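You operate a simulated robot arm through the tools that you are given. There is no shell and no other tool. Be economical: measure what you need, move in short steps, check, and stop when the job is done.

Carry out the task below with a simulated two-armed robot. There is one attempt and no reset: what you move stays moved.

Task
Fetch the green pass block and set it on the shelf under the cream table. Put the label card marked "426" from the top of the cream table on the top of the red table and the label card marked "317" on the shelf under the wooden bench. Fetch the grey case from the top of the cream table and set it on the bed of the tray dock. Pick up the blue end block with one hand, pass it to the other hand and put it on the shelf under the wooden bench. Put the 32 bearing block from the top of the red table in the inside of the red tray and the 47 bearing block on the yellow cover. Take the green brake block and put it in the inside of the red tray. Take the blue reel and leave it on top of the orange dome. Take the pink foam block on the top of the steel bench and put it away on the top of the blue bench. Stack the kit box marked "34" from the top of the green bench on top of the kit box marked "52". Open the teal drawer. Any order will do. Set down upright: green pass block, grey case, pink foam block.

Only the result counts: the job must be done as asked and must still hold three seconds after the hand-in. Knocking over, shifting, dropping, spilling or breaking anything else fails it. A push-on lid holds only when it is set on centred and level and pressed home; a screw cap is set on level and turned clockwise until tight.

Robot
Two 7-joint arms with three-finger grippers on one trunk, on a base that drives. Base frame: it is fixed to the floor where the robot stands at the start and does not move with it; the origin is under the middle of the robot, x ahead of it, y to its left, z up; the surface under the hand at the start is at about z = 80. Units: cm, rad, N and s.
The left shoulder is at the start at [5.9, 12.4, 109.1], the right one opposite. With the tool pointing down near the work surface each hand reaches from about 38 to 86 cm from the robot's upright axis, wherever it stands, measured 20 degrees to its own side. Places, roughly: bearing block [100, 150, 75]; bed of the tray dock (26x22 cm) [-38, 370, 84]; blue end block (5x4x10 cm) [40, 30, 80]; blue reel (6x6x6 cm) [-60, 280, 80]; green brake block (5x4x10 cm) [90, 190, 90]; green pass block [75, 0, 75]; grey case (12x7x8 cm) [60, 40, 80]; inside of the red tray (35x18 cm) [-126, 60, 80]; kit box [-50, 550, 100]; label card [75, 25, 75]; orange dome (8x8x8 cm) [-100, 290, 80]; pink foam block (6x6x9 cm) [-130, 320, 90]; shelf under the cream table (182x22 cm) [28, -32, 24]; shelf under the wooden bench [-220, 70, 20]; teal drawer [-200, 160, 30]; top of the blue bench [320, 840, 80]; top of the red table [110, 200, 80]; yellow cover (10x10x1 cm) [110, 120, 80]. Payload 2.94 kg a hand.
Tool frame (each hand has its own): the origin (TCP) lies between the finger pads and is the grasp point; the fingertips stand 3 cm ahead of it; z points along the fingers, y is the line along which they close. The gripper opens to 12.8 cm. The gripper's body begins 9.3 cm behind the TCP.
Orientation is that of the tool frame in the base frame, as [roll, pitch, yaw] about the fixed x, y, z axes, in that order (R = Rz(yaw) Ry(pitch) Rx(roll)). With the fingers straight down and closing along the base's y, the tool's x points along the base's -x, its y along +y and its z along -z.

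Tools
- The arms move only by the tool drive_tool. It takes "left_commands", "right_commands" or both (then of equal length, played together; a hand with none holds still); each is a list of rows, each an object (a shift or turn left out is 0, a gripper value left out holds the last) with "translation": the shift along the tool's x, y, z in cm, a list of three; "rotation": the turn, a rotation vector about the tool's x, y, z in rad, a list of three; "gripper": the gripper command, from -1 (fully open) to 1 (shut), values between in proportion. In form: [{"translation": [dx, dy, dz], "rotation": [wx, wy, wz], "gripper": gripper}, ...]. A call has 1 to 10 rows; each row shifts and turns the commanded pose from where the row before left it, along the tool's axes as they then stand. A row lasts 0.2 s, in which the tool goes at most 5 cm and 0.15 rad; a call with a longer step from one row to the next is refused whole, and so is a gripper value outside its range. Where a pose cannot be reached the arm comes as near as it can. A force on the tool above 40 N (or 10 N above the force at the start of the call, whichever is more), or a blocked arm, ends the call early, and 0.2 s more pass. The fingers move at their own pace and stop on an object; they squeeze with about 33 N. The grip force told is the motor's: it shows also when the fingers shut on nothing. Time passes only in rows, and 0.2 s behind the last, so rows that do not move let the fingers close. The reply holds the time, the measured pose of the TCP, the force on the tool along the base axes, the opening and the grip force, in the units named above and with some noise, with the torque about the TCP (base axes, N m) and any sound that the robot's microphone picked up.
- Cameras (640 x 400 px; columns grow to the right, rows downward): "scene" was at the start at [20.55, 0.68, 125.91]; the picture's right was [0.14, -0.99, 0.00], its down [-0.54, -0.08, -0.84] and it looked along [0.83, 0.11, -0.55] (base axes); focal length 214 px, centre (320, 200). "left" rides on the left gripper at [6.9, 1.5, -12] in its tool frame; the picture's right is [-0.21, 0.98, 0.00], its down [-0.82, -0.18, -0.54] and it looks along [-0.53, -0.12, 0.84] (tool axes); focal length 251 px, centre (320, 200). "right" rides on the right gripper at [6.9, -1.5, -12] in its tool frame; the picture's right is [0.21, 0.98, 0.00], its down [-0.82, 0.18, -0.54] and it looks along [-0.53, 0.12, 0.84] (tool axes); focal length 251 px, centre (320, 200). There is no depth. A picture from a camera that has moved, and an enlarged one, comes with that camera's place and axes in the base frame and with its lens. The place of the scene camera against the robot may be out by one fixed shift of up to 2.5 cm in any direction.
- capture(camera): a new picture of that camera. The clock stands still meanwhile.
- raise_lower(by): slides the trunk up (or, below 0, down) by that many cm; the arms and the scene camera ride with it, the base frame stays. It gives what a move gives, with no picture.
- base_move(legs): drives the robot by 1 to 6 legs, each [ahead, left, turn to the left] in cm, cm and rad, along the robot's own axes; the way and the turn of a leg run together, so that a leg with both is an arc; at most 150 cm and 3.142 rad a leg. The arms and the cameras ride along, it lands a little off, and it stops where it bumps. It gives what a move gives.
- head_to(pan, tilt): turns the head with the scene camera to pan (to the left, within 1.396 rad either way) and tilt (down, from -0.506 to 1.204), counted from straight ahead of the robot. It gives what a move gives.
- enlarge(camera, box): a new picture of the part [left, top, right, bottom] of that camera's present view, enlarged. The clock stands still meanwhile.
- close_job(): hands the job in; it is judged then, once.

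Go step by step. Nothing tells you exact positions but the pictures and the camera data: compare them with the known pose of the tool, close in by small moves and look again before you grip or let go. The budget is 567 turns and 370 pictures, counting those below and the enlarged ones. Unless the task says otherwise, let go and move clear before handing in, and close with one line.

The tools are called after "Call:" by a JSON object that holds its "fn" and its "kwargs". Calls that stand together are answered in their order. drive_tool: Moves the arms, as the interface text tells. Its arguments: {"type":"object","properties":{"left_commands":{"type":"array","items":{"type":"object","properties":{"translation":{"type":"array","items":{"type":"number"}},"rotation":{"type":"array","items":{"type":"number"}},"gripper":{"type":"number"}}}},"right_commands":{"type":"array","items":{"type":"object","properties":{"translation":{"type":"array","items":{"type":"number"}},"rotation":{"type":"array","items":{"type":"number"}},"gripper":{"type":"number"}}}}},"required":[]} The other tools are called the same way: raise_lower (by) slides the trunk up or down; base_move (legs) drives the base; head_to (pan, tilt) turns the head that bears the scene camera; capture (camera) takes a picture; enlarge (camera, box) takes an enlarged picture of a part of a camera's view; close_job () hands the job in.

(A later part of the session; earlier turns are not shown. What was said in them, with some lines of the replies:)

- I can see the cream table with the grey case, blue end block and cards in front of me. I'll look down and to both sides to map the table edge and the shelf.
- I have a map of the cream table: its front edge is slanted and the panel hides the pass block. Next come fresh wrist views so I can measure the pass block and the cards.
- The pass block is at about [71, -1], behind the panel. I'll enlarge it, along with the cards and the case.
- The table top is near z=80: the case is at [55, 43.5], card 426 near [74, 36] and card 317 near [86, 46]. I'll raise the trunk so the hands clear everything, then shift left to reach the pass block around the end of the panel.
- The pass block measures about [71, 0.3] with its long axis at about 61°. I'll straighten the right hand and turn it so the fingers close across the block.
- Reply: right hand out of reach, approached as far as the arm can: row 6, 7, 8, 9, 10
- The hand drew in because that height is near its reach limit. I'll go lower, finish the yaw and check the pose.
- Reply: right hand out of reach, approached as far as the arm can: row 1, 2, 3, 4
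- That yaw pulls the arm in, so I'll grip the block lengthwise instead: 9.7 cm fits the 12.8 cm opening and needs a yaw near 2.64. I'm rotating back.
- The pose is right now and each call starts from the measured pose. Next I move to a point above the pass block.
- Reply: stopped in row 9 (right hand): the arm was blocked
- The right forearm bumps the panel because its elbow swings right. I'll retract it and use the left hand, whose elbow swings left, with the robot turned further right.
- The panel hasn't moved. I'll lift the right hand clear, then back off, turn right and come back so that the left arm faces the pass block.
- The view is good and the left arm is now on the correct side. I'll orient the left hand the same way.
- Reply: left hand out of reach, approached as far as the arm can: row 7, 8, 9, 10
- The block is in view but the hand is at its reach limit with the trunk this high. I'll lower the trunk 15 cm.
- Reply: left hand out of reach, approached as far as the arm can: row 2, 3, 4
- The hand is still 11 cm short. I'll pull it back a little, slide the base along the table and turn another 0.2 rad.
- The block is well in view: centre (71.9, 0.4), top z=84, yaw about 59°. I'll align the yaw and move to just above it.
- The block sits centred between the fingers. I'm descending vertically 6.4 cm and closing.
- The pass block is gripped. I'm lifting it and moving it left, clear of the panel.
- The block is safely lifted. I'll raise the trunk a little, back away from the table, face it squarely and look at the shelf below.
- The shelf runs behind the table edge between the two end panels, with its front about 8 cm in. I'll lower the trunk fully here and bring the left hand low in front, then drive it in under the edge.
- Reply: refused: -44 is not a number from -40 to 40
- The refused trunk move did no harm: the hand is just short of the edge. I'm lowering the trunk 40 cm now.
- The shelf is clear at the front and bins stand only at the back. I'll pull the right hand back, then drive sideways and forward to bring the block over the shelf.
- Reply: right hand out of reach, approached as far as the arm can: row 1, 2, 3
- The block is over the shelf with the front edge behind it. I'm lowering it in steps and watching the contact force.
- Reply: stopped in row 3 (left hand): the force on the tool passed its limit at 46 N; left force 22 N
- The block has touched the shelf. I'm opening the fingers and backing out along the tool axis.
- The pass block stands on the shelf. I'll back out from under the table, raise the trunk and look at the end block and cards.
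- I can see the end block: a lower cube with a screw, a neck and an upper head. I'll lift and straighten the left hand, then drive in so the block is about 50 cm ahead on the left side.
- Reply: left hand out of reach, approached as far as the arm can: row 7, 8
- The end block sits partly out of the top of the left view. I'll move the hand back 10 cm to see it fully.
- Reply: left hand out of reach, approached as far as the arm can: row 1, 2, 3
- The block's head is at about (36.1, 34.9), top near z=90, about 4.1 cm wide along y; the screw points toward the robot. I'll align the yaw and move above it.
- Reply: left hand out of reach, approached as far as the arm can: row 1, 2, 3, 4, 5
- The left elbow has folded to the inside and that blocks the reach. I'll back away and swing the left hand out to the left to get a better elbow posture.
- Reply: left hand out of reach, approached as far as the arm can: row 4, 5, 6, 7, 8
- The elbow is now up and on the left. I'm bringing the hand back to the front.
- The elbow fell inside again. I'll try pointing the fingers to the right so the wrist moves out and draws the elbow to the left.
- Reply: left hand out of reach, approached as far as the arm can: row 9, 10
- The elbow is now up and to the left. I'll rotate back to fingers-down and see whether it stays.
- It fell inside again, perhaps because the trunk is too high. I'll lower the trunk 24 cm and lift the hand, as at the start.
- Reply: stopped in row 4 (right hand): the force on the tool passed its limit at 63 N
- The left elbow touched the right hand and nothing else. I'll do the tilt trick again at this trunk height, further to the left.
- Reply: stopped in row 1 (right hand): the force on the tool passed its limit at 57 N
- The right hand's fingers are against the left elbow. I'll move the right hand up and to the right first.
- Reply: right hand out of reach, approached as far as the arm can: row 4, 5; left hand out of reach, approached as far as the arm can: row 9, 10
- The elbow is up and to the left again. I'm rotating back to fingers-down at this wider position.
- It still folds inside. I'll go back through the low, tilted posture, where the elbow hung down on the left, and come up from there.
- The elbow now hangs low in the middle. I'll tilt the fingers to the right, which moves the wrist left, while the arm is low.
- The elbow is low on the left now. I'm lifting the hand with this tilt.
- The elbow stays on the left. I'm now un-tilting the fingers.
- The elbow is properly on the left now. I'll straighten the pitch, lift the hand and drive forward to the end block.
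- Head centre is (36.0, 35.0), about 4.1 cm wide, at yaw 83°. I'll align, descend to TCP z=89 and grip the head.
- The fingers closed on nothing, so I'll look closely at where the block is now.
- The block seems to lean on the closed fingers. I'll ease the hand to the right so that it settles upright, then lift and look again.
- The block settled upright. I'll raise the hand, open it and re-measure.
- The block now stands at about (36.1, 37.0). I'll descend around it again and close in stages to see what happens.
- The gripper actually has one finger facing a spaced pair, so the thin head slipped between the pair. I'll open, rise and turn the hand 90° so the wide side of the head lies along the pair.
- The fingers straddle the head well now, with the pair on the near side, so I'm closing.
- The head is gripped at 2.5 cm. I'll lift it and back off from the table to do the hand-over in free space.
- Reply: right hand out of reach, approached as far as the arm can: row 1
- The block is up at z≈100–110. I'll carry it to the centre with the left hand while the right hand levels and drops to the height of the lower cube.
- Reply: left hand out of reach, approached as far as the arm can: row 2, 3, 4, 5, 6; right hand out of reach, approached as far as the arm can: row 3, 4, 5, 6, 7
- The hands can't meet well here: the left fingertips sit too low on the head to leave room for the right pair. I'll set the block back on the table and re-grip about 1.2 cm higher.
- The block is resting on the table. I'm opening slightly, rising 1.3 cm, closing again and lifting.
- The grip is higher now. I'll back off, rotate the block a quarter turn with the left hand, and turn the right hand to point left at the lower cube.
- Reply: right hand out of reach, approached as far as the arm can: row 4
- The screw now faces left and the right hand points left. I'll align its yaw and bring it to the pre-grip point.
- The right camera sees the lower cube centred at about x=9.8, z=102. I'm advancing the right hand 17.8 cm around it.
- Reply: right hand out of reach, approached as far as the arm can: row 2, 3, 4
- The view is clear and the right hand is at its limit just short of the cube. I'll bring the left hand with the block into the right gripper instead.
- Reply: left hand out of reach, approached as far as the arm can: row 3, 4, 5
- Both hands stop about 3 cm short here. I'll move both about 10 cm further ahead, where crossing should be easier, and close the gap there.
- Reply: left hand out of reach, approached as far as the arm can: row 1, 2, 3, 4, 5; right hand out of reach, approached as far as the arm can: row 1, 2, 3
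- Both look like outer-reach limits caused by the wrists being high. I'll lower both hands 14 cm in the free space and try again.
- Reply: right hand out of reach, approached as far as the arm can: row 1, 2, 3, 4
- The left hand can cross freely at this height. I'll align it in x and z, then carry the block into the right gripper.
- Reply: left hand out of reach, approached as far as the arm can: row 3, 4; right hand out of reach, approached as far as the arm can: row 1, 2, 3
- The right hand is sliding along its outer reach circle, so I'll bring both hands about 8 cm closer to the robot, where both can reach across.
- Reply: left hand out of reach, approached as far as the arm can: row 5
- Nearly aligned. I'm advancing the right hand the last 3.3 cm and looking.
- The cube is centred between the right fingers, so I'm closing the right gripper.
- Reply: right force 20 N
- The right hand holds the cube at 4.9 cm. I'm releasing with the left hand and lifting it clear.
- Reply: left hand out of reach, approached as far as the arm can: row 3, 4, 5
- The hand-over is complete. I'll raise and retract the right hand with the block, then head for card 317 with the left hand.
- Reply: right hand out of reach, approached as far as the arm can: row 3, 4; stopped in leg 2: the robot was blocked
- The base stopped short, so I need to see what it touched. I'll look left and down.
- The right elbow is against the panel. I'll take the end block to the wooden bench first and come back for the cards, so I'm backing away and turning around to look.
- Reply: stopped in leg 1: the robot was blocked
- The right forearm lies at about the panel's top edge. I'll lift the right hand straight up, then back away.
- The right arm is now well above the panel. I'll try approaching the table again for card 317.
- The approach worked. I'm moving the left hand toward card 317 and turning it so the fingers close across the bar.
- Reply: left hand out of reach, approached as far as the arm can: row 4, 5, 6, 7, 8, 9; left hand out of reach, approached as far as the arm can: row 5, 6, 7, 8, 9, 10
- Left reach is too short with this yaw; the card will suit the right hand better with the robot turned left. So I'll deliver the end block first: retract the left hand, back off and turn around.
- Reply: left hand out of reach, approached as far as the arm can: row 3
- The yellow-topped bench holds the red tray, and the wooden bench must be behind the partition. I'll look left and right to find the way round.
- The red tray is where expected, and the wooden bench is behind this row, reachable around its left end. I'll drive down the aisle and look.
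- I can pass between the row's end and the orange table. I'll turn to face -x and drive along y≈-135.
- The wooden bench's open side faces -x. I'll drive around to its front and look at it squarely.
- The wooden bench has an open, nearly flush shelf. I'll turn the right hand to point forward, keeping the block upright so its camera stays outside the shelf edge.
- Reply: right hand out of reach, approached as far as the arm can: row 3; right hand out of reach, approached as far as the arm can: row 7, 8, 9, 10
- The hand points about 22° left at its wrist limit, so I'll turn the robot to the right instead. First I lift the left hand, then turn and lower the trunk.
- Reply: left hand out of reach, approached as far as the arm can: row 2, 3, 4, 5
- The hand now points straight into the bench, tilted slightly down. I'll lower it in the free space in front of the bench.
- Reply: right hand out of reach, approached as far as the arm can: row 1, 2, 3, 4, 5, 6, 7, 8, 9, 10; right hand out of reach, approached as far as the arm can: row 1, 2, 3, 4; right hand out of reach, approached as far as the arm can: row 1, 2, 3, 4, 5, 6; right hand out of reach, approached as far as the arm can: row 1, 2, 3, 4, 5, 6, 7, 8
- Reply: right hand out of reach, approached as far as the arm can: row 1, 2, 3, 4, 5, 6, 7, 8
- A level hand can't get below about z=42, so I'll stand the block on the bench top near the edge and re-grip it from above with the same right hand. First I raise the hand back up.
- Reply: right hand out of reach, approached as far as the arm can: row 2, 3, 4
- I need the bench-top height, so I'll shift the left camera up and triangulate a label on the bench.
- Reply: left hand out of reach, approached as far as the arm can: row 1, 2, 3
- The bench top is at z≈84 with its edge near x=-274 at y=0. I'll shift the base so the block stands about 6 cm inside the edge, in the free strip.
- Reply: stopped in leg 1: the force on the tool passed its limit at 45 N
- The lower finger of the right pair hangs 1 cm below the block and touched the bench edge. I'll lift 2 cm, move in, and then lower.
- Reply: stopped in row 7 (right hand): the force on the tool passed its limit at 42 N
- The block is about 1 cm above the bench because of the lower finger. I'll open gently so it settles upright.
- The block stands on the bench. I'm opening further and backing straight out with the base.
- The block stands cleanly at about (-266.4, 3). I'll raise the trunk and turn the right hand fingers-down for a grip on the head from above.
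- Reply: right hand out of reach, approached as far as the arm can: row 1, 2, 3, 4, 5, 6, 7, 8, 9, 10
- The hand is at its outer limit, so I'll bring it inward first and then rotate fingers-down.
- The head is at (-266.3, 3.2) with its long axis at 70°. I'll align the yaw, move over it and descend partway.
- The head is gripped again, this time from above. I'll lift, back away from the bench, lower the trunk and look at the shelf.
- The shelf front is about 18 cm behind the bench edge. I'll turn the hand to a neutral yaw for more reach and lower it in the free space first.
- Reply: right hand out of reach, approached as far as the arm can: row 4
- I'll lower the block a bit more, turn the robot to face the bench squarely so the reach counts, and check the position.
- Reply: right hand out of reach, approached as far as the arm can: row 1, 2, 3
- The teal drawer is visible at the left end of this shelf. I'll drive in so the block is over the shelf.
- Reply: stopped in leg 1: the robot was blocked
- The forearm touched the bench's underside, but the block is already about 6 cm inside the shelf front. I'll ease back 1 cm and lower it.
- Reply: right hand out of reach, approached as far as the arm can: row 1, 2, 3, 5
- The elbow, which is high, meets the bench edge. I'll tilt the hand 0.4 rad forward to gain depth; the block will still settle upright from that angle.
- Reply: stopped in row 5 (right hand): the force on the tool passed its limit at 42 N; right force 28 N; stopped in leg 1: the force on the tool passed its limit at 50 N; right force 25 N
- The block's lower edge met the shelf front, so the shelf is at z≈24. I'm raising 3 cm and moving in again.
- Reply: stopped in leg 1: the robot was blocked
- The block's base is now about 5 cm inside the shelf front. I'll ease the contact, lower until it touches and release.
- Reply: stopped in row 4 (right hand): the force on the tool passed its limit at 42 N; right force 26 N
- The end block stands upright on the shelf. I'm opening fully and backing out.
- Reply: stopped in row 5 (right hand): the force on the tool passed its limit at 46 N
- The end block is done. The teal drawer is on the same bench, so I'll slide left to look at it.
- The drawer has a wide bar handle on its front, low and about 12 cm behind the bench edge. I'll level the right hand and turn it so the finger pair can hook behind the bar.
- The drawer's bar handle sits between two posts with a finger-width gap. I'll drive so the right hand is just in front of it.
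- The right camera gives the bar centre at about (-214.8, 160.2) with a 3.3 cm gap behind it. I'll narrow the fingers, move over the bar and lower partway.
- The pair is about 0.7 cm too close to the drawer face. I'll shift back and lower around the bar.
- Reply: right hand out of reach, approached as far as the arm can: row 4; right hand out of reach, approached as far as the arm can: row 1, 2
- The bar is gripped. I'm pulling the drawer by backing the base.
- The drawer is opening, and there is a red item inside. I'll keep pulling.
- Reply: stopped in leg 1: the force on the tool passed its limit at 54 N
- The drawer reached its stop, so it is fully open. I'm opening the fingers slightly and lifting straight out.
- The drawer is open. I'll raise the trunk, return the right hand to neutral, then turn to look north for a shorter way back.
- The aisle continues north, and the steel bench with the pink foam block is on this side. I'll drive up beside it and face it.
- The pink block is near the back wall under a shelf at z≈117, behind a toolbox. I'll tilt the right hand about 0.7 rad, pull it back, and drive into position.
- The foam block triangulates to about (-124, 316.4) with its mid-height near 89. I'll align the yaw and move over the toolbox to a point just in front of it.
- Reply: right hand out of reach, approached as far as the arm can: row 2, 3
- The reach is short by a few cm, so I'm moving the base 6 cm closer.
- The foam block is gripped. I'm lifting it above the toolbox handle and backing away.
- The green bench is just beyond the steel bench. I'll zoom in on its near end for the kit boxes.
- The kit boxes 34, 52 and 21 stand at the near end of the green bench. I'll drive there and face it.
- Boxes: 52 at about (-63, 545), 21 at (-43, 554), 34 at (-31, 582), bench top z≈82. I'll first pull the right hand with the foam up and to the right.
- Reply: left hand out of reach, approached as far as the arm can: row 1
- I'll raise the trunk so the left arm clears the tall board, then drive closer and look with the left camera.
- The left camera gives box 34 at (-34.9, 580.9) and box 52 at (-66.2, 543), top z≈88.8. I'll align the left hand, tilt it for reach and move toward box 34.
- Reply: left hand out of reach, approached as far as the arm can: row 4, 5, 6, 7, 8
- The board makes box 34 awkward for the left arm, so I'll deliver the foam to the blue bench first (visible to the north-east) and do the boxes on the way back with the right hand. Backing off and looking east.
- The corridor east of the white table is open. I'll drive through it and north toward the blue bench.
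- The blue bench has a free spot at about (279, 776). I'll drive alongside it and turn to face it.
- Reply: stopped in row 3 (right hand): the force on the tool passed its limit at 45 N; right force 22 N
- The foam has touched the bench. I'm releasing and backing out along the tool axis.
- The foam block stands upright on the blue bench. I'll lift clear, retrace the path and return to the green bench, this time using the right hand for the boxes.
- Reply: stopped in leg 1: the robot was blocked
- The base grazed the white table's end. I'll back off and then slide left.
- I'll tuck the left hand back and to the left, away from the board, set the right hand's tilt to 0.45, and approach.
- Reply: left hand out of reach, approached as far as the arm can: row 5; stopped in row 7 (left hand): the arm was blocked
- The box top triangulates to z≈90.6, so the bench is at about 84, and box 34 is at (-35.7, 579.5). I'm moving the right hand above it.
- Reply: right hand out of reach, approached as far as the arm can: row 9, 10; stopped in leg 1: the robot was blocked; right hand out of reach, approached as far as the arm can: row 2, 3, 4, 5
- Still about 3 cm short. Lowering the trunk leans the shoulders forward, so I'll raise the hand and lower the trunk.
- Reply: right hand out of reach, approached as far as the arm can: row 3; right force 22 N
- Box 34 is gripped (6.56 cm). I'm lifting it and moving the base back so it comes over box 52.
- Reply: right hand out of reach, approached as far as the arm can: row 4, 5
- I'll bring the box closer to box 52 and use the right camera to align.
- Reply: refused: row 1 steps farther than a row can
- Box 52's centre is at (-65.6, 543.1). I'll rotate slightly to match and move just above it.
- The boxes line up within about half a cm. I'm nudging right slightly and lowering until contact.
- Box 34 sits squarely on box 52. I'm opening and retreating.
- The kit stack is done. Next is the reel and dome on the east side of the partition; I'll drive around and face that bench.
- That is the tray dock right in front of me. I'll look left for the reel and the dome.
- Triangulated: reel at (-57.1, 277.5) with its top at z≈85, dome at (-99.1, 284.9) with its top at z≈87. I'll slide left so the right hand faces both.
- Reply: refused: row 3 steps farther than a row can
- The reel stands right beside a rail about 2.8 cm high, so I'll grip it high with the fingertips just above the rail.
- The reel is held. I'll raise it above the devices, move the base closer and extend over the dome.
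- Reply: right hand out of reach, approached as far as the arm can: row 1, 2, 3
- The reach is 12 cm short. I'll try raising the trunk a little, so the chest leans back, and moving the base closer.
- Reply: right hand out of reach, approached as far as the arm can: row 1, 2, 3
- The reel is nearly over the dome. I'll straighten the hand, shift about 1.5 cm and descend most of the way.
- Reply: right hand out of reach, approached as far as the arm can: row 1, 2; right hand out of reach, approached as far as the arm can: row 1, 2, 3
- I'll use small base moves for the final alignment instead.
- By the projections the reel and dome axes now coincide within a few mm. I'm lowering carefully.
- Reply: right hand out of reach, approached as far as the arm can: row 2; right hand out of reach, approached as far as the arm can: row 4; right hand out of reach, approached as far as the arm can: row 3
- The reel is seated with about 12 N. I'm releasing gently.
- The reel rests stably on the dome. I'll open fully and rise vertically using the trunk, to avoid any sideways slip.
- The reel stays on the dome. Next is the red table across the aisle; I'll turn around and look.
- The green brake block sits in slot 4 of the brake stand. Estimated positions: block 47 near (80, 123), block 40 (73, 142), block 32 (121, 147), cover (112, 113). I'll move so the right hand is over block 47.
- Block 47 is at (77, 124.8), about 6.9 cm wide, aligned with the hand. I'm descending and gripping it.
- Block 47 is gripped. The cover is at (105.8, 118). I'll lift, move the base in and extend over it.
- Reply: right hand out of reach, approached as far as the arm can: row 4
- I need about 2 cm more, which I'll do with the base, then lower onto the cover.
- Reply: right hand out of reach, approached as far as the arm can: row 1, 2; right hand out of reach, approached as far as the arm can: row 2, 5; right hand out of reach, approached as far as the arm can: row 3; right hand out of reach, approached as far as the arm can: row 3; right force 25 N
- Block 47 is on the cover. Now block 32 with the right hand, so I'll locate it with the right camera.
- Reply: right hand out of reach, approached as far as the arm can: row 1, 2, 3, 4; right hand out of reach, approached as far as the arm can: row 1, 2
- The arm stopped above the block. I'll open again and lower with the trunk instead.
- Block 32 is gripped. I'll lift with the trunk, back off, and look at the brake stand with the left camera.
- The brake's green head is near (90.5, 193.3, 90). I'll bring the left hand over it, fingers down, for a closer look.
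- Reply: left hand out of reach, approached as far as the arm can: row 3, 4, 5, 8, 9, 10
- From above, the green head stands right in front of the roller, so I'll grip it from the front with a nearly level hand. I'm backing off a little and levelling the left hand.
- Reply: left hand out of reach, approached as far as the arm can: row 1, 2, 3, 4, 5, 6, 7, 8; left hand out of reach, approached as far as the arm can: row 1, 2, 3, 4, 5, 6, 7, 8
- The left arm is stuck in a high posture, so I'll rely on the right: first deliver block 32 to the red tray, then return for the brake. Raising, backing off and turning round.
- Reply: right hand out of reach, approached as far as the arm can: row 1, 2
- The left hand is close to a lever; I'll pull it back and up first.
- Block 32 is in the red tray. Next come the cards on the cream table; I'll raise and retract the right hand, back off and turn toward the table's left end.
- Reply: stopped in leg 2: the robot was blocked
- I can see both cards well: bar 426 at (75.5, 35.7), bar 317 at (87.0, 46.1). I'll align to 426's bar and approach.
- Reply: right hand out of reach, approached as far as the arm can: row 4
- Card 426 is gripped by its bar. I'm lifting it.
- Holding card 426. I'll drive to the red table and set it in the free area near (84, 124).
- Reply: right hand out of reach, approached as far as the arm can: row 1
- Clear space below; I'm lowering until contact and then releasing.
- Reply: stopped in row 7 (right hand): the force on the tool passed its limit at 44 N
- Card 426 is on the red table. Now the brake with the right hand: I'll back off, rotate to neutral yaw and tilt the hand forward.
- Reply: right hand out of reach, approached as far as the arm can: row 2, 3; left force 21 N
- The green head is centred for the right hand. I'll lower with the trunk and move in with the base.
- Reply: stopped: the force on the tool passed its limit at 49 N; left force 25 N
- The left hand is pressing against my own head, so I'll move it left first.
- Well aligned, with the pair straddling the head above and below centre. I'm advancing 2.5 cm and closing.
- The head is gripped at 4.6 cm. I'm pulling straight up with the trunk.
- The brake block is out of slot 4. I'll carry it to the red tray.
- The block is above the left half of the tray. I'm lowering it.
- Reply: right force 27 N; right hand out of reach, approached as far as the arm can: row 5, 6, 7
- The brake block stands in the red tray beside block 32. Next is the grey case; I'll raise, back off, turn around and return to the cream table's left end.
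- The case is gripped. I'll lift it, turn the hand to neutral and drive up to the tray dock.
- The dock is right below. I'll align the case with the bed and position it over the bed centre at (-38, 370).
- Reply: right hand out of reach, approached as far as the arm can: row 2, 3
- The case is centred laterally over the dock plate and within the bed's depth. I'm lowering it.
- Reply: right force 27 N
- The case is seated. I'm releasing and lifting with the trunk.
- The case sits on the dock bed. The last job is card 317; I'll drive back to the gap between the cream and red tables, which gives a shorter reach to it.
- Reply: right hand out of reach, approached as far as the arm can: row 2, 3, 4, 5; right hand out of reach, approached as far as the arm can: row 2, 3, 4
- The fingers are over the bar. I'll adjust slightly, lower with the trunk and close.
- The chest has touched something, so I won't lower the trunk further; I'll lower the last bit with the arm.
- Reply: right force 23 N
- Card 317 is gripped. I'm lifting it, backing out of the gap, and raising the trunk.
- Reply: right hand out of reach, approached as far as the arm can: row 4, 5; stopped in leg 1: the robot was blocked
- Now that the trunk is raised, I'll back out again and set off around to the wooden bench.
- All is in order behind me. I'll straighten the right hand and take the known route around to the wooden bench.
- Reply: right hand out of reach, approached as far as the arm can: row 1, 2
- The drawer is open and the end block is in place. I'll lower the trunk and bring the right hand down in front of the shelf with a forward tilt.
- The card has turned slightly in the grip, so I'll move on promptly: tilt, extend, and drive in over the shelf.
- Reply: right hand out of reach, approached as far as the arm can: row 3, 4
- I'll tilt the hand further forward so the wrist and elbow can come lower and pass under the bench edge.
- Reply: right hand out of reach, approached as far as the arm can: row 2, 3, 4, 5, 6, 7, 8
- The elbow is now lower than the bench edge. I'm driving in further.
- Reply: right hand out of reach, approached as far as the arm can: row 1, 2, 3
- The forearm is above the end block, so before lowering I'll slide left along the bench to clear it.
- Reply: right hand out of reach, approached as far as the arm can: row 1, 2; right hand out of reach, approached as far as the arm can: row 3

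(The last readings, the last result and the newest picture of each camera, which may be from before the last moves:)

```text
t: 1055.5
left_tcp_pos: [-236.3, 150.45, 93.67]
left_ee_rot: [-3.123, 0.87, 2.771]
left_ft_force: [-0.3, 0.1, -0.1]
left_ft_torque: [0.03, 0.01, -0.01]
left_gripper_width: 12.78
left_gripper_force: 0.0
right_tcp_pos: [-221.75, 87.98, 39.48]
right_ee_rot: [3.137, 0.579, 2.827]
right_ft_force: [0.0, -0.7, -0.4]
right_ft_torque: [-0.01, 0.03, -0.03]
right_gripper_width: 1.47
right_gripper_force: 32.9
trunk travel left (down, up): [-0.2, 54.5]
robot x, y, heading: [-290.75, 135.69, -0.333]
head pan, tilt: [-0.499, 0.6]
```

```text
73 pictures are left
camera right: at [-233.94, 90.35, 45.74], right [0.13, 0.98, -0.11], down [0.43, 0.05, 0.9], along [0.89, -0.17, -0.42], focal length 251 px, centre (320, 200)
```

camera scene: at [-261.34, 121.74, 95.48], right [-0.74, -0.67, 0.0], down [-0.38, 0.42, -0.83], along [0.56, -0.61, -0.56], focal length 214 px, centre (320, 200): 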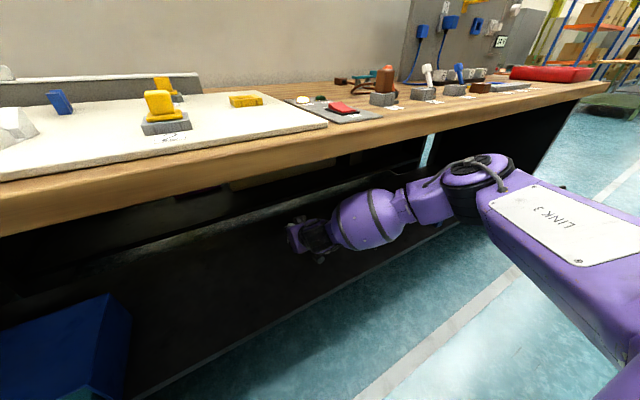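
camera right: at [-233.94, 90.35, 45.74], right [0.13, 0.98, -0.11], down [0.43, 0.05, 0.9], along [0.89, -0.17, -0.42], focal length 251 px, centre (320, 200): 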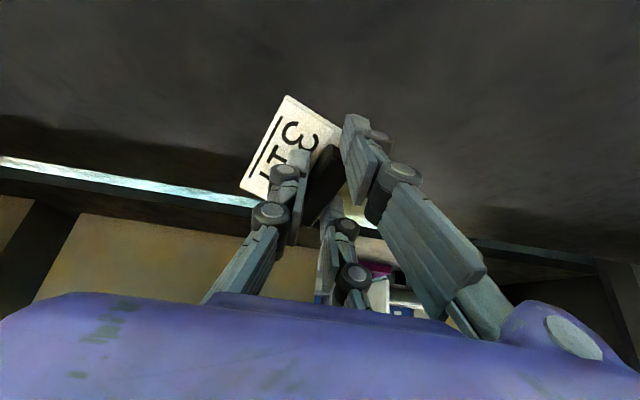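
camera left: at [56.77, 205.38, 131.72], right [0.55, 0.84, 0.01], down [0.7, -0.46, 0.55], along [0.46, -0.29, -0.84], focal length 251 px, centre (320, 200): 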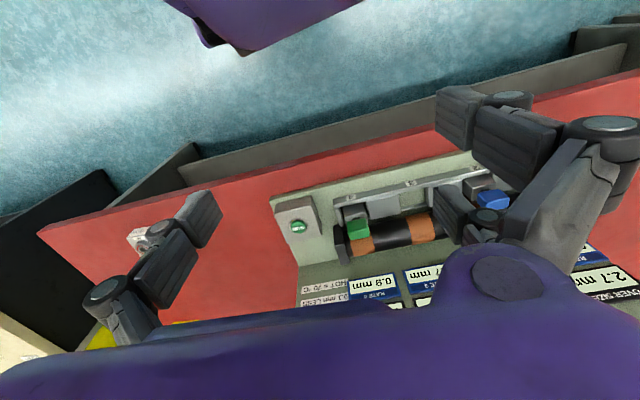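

Call:
{"fn": "drive_tool", "kwargs": {"right_commands": [{"translation": [2.87, 0, 0.74]}, {"translation": [2.87, 0, 0.74]}, {"translation": [2.87, 0, 0.74]}, {"translation": [2.87, 0, 0.74]}]}}

Call:
{"fn": "capture", "kwargs": {"camera": "right"}}

Call:
{"fn": "capture", "kwargs": {"camera": "scene"}}

```text
t: 1056.5
left_tcp_pos: [-236.3, 150.47, 93.7]
left_ee_rot: [-3.122, 0.87, 2.769]
left_ft_force: [0.3, -0.2, 0.5]
left_ft_torque: [0.02, 0.0, 0.02]
left_gripper_width: 12.79
left_gripper_force: 0.1
right_tcp_pos: [-229.77, 90.38, 31.15]
right_ee_rot: [3.134, 0.578, 2.823]
right_ft_force: [0.6, 0.8, -0.2]
right_ft_torque: [0.02, -0.04, 0.01]
right_gripper_width: 1.51
right_gripper_force: 32.6
right hand out of reach, approached as far as the arm can: row 4
trunk travel left (down, up): [-0.2, 54.5]
robot x, y, heading: [-290.92, 136.1, -0.338]
head pan, tilt: [-0.499, 0.6]
```

```text
72 pictures are left
camera right: at [-241.97, 92.69, 37.36], right [0.13, 0.98, -0.11], down [0.43, 0.05, 0.9], along [0.89, -0.17, -0.41], focal length 251 px, centre (320, 200)
```

right: 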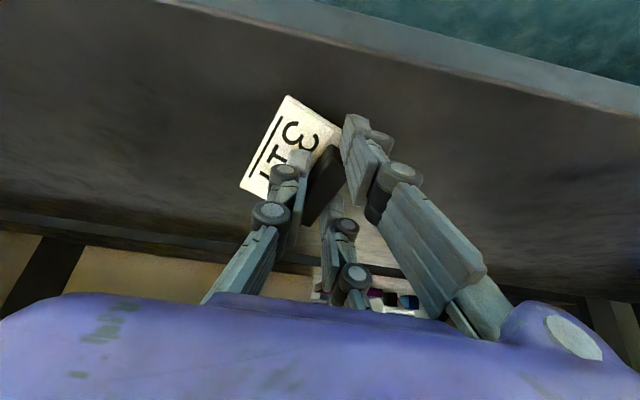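

```text
71 pictures are left
camera scene: at [-261.16, 121.68, 94.29], right [-0.74, -0.67, 0.0], down [-0.38, 0.42, -0.83], along [0.56, -0.61, -0.56], focal length 214 px, centre (320, 200)
```

scene: 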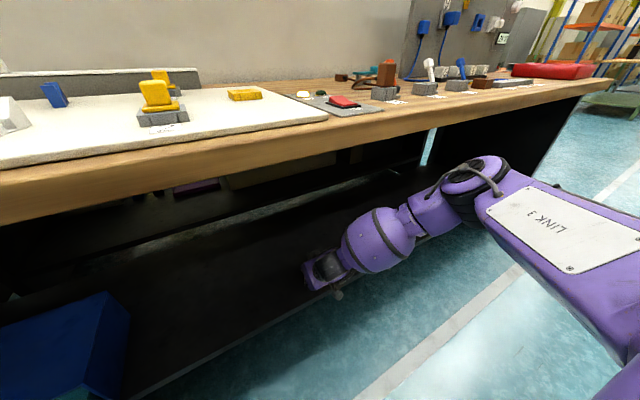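

Call:
{"fn": "base_move", "kwargs": {"legs": [[5, 0, 0]]}}

Call:
{"fn": "drive_tool", "kwargs": {"right_commands": [{"translation": [0.5, 0, 0.8]}, {"translation": [0.5, 0, 0.8]}, {"translation": [0.3, 0, 0.5]}, {"translation": [0.3, 0, 0.5]}]}}

Call:
{"fn": "capture", "kwargs": {"camera": "right"}}

```text
t: 1057.4
left_tcp_pos: [-231.35, 148.78, 93.78]
left_ee_rot: [-3.124, 0.87, 2.769]
left_ft_force: [0.7, 0.1, 0.4]
left_ft_torque: [-0.02, 0.01, 0.02]
left_gripper_width: 12.8
left_gripper_force: 0.1
right_tcp_pos: [-225.01, 88.68, 30.98]
right_ee_rot: [3.136, 0.578, 2.823]
right_ft_force: [0.0, 0.1, -0.5]
right_ft_torque: [0.02, 0.02, -0.01]
right_gripper_width: 1.46
right_gripper_force: 32.6
trunk travel left (down, up): [-0.2, 54.5]
robot x, y, heading: [-285.89, 134.44, -0.336]
head pan, tilt: [-0.499, 0.6]
```

```text
t: 1058.4
left_tcp_pos: [-231.48, 148.9, 93.72]
left_ee_rot: [-3.121, 0.871, 2.77]
left_ft_force: [0.0, 0.6, 0.1]
left_ft_torque: [0.01, 0.01, -0.02]
left_gripper_width: 12.79
left_gripper_force: 0.0
right_tcp_pos: [-226.1, 88.06, 29.91]
right_ee_rot: [3.135, 0.585, 2.823]
right_ft_force: [5.4, 3.1, 13.6]
right_ft_torque: [-0.18, 0.07, 0.03]
right_gripper_width: 1.5
right_gripper_force: 33.3
right hand out of reach, approached as far as the arm can: row 1, 2, 3, 4
trunk travel left (down, up): [-0.2, 54.5]
robot x, y, heading: [-285.92, 134.6, -0.332]
head pan, tilt: [-0.499, 0.6]
```

```text
70 pictures are left
camera right: at [-238.26, 90.36, 36.19], right [0.13, 0.99, -0.11], down [0.42, 0.05, 0.91], along [0.9, -0.17, -0.41], focal length 251 px, centre (320, 200)
```

right: 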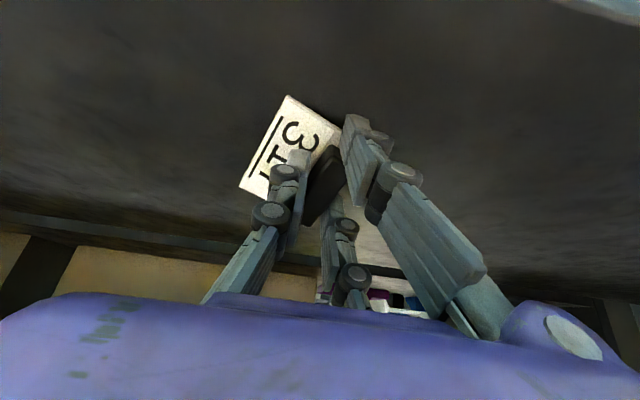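

The card is touching the shelf about 8 cm inside the front edge. I'm releasing it.

Call:
{"fn": "drive_tool", "kwargs": {"right_commands": [{"gripper": 0.7}, {"gripper": 0.4}, {"gripper": 0.2}, {"gripper": 0.0}, {"translation": [0, 0, -2]}, {"translation": [0, 0, -3]}]}}

Call:
{"fn": "capture", "kwargs": {"camera": "right"}}

```text
t: 1059.8
left_tcp_pos: [-231.54, 148.71, 93.7]
left_ee_rot: [-3.122, 0.871, 2.771]
left_ft_force: [0.1, 0.1, -0.5]
left_ft_torque: [-0.01, 0.0, -0.02]
left_gripper_width: 12.82
left_gripper_force: 0.0
right_tcp_pos: [-228.84, 88.78, 33.91]
right_ee_rot: [3.136, 0.579, 2.821]
right_ft_force: [0.5, -0.8, -0.1]
right_ft_torque: [-0.01, 0.01, 0.0]
right_gripper_width: 6.4
right_gripper_force: 0.0
trunk travel left (down, up): [-0.2, 54.5]
robot x, y, heading: [-286.17, 134.1, -0.334]
head pan, tilt: [-0.499, 0.6]
```

```text
69 pictures are left
camera right: at [-241.04, 91.13, 40.19], right [0.13, 0.98, -0.11], down [0.43, 0.05, 0.9], along [0.89, -0.17, -0.42], focal length 251 px, centre (320, 200)
```

right: 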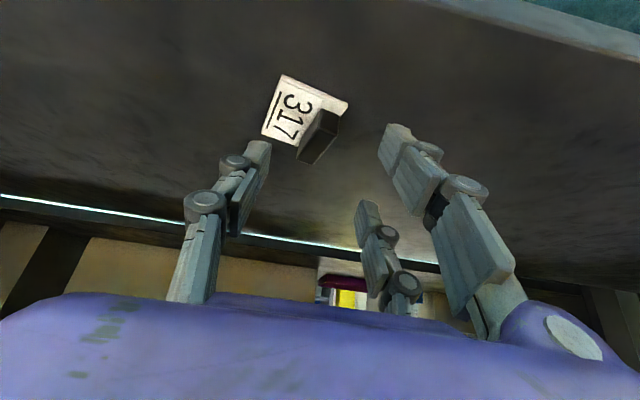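

Card 317 lies flat on the shelf, about 10 cm in. I'm backing out and checking the whole bench.

Call:
{"fn": "base_move", "kwargs": {"legs": [[-45, 0, 0]]}}

Call:
{"fn": "head_to", "kwargs": {"pan": -0.3, "tilt": 0.5}}

Call:
{"fn": "capture", "kwargs": {"camera": "scene"}}

Call:
{"fn": "enlarge", "kwargs": {"camera": "scene", "box": [60, 120, 400, 330]}}

```text
t: 1062.5
left_tcp_pos: [-274.36, 163.53, 93.68]
left_ee_rot: [-3.123, 0.873, 2.771]
left_ft_force: [0.0, 0.1, 0.1]
left_ft_torque: [0.01, 0.0, 0.02]
left_gripper_width: 12.79
left_gripper_force: 0.2
right_tcp_pos: [-271.62, 103.53, 33.95]
right_ee_rot: [3.138, 0.579, 2.825]
right_ft_force: [-0.2, -0.4, 0.1]
right_ft_torque: [0.0, -0.02, 0.02]
right_gripper_width: 6.42
right_gripper_force: 0.0
trunk travel left (down, up): [-0.2, 54.5]
robot x, y, heading: [-328.79, 149.52, -0.336]
head pan, tilt: [-0.499, 0.6]
```

```text
t: 1063.3
left_tcp_pos: [-274.18, 163.56, 93.81]
left_ee_rot: [-3.124, 0.869, 2.77]
left_ft_force: [-0.1, 0.3, 0.1]
left_ft_torque: [-0.02, -0.03, 0.04]
left_gripper_width: 12.83
left_gripper_force: 0.1
right_tcp_pos: [-271.57, 103.55, 33.99]
right_ee_rot: [3.136, 0.579, 2.824]
right_ft_force: [0.4, 0.1, -1.0]
right_ft_torque: [0.0, 0.02, 0.02]
right_gripper_width: 6.39
right_gripper_force: 0.1
trunk travel left (down, up): [-0.2, 54.5]
robot x, y, heading: [-328.71, 149.38, -0.331]
head pan, tilt: [-0.3, 0.499]
```

```text
68 pictures are left
camera scene: at [-297.79, 136.0, 95.19], right [-0.59, -0.81, 0.0], down [-0.39, 0.28, -0.88], along [0.71, -0.52, -0.48], focal length 214 px, centre (320, 200)
```

scene: 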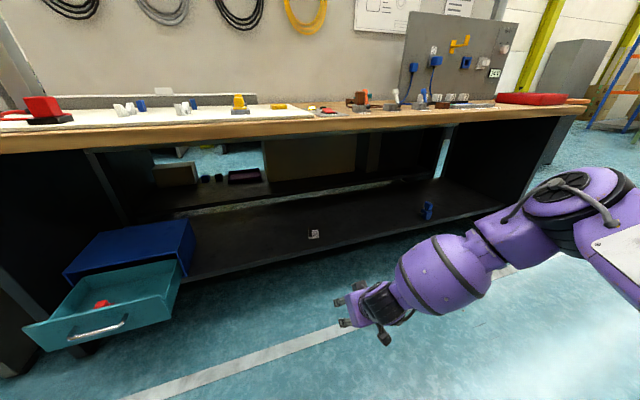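

```text
1.88 times, centred on (230, 225) of scene
camera zoom: at [-297.79, 136.0, 95.19], right [-0.59, -0.81, 0.0], down [-0.39, 0.28, -0.88], along [0.71, -0.52, -0.48], focal length 404 px, centre (489, 153)
```

zoom: 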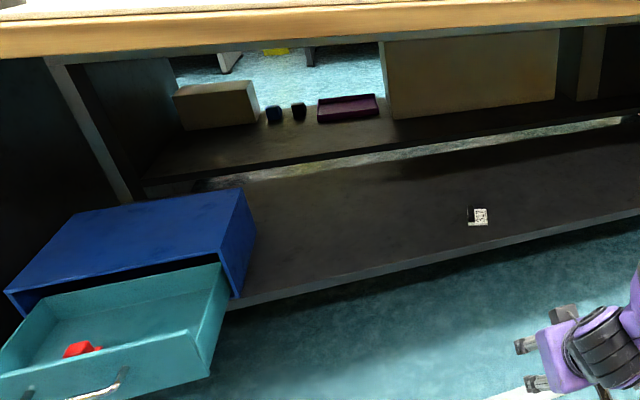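

I can see the drawer open, card 317 flat on the shelf and the end block upright beside it. Everything else was in place when I last saw it, both hands are empty and clear, so I'm handing in.

Call:
{"fn": "close_job", "kwargs": {}}

```text
The job is handed in.
```

The job is handed in: as far as the pictures show, every item in the task was placed as asked and the teal drawer is open. The end block stands only about 5 cm in from the front edge of its shelf, and I did not re-check every placement just before handing in.
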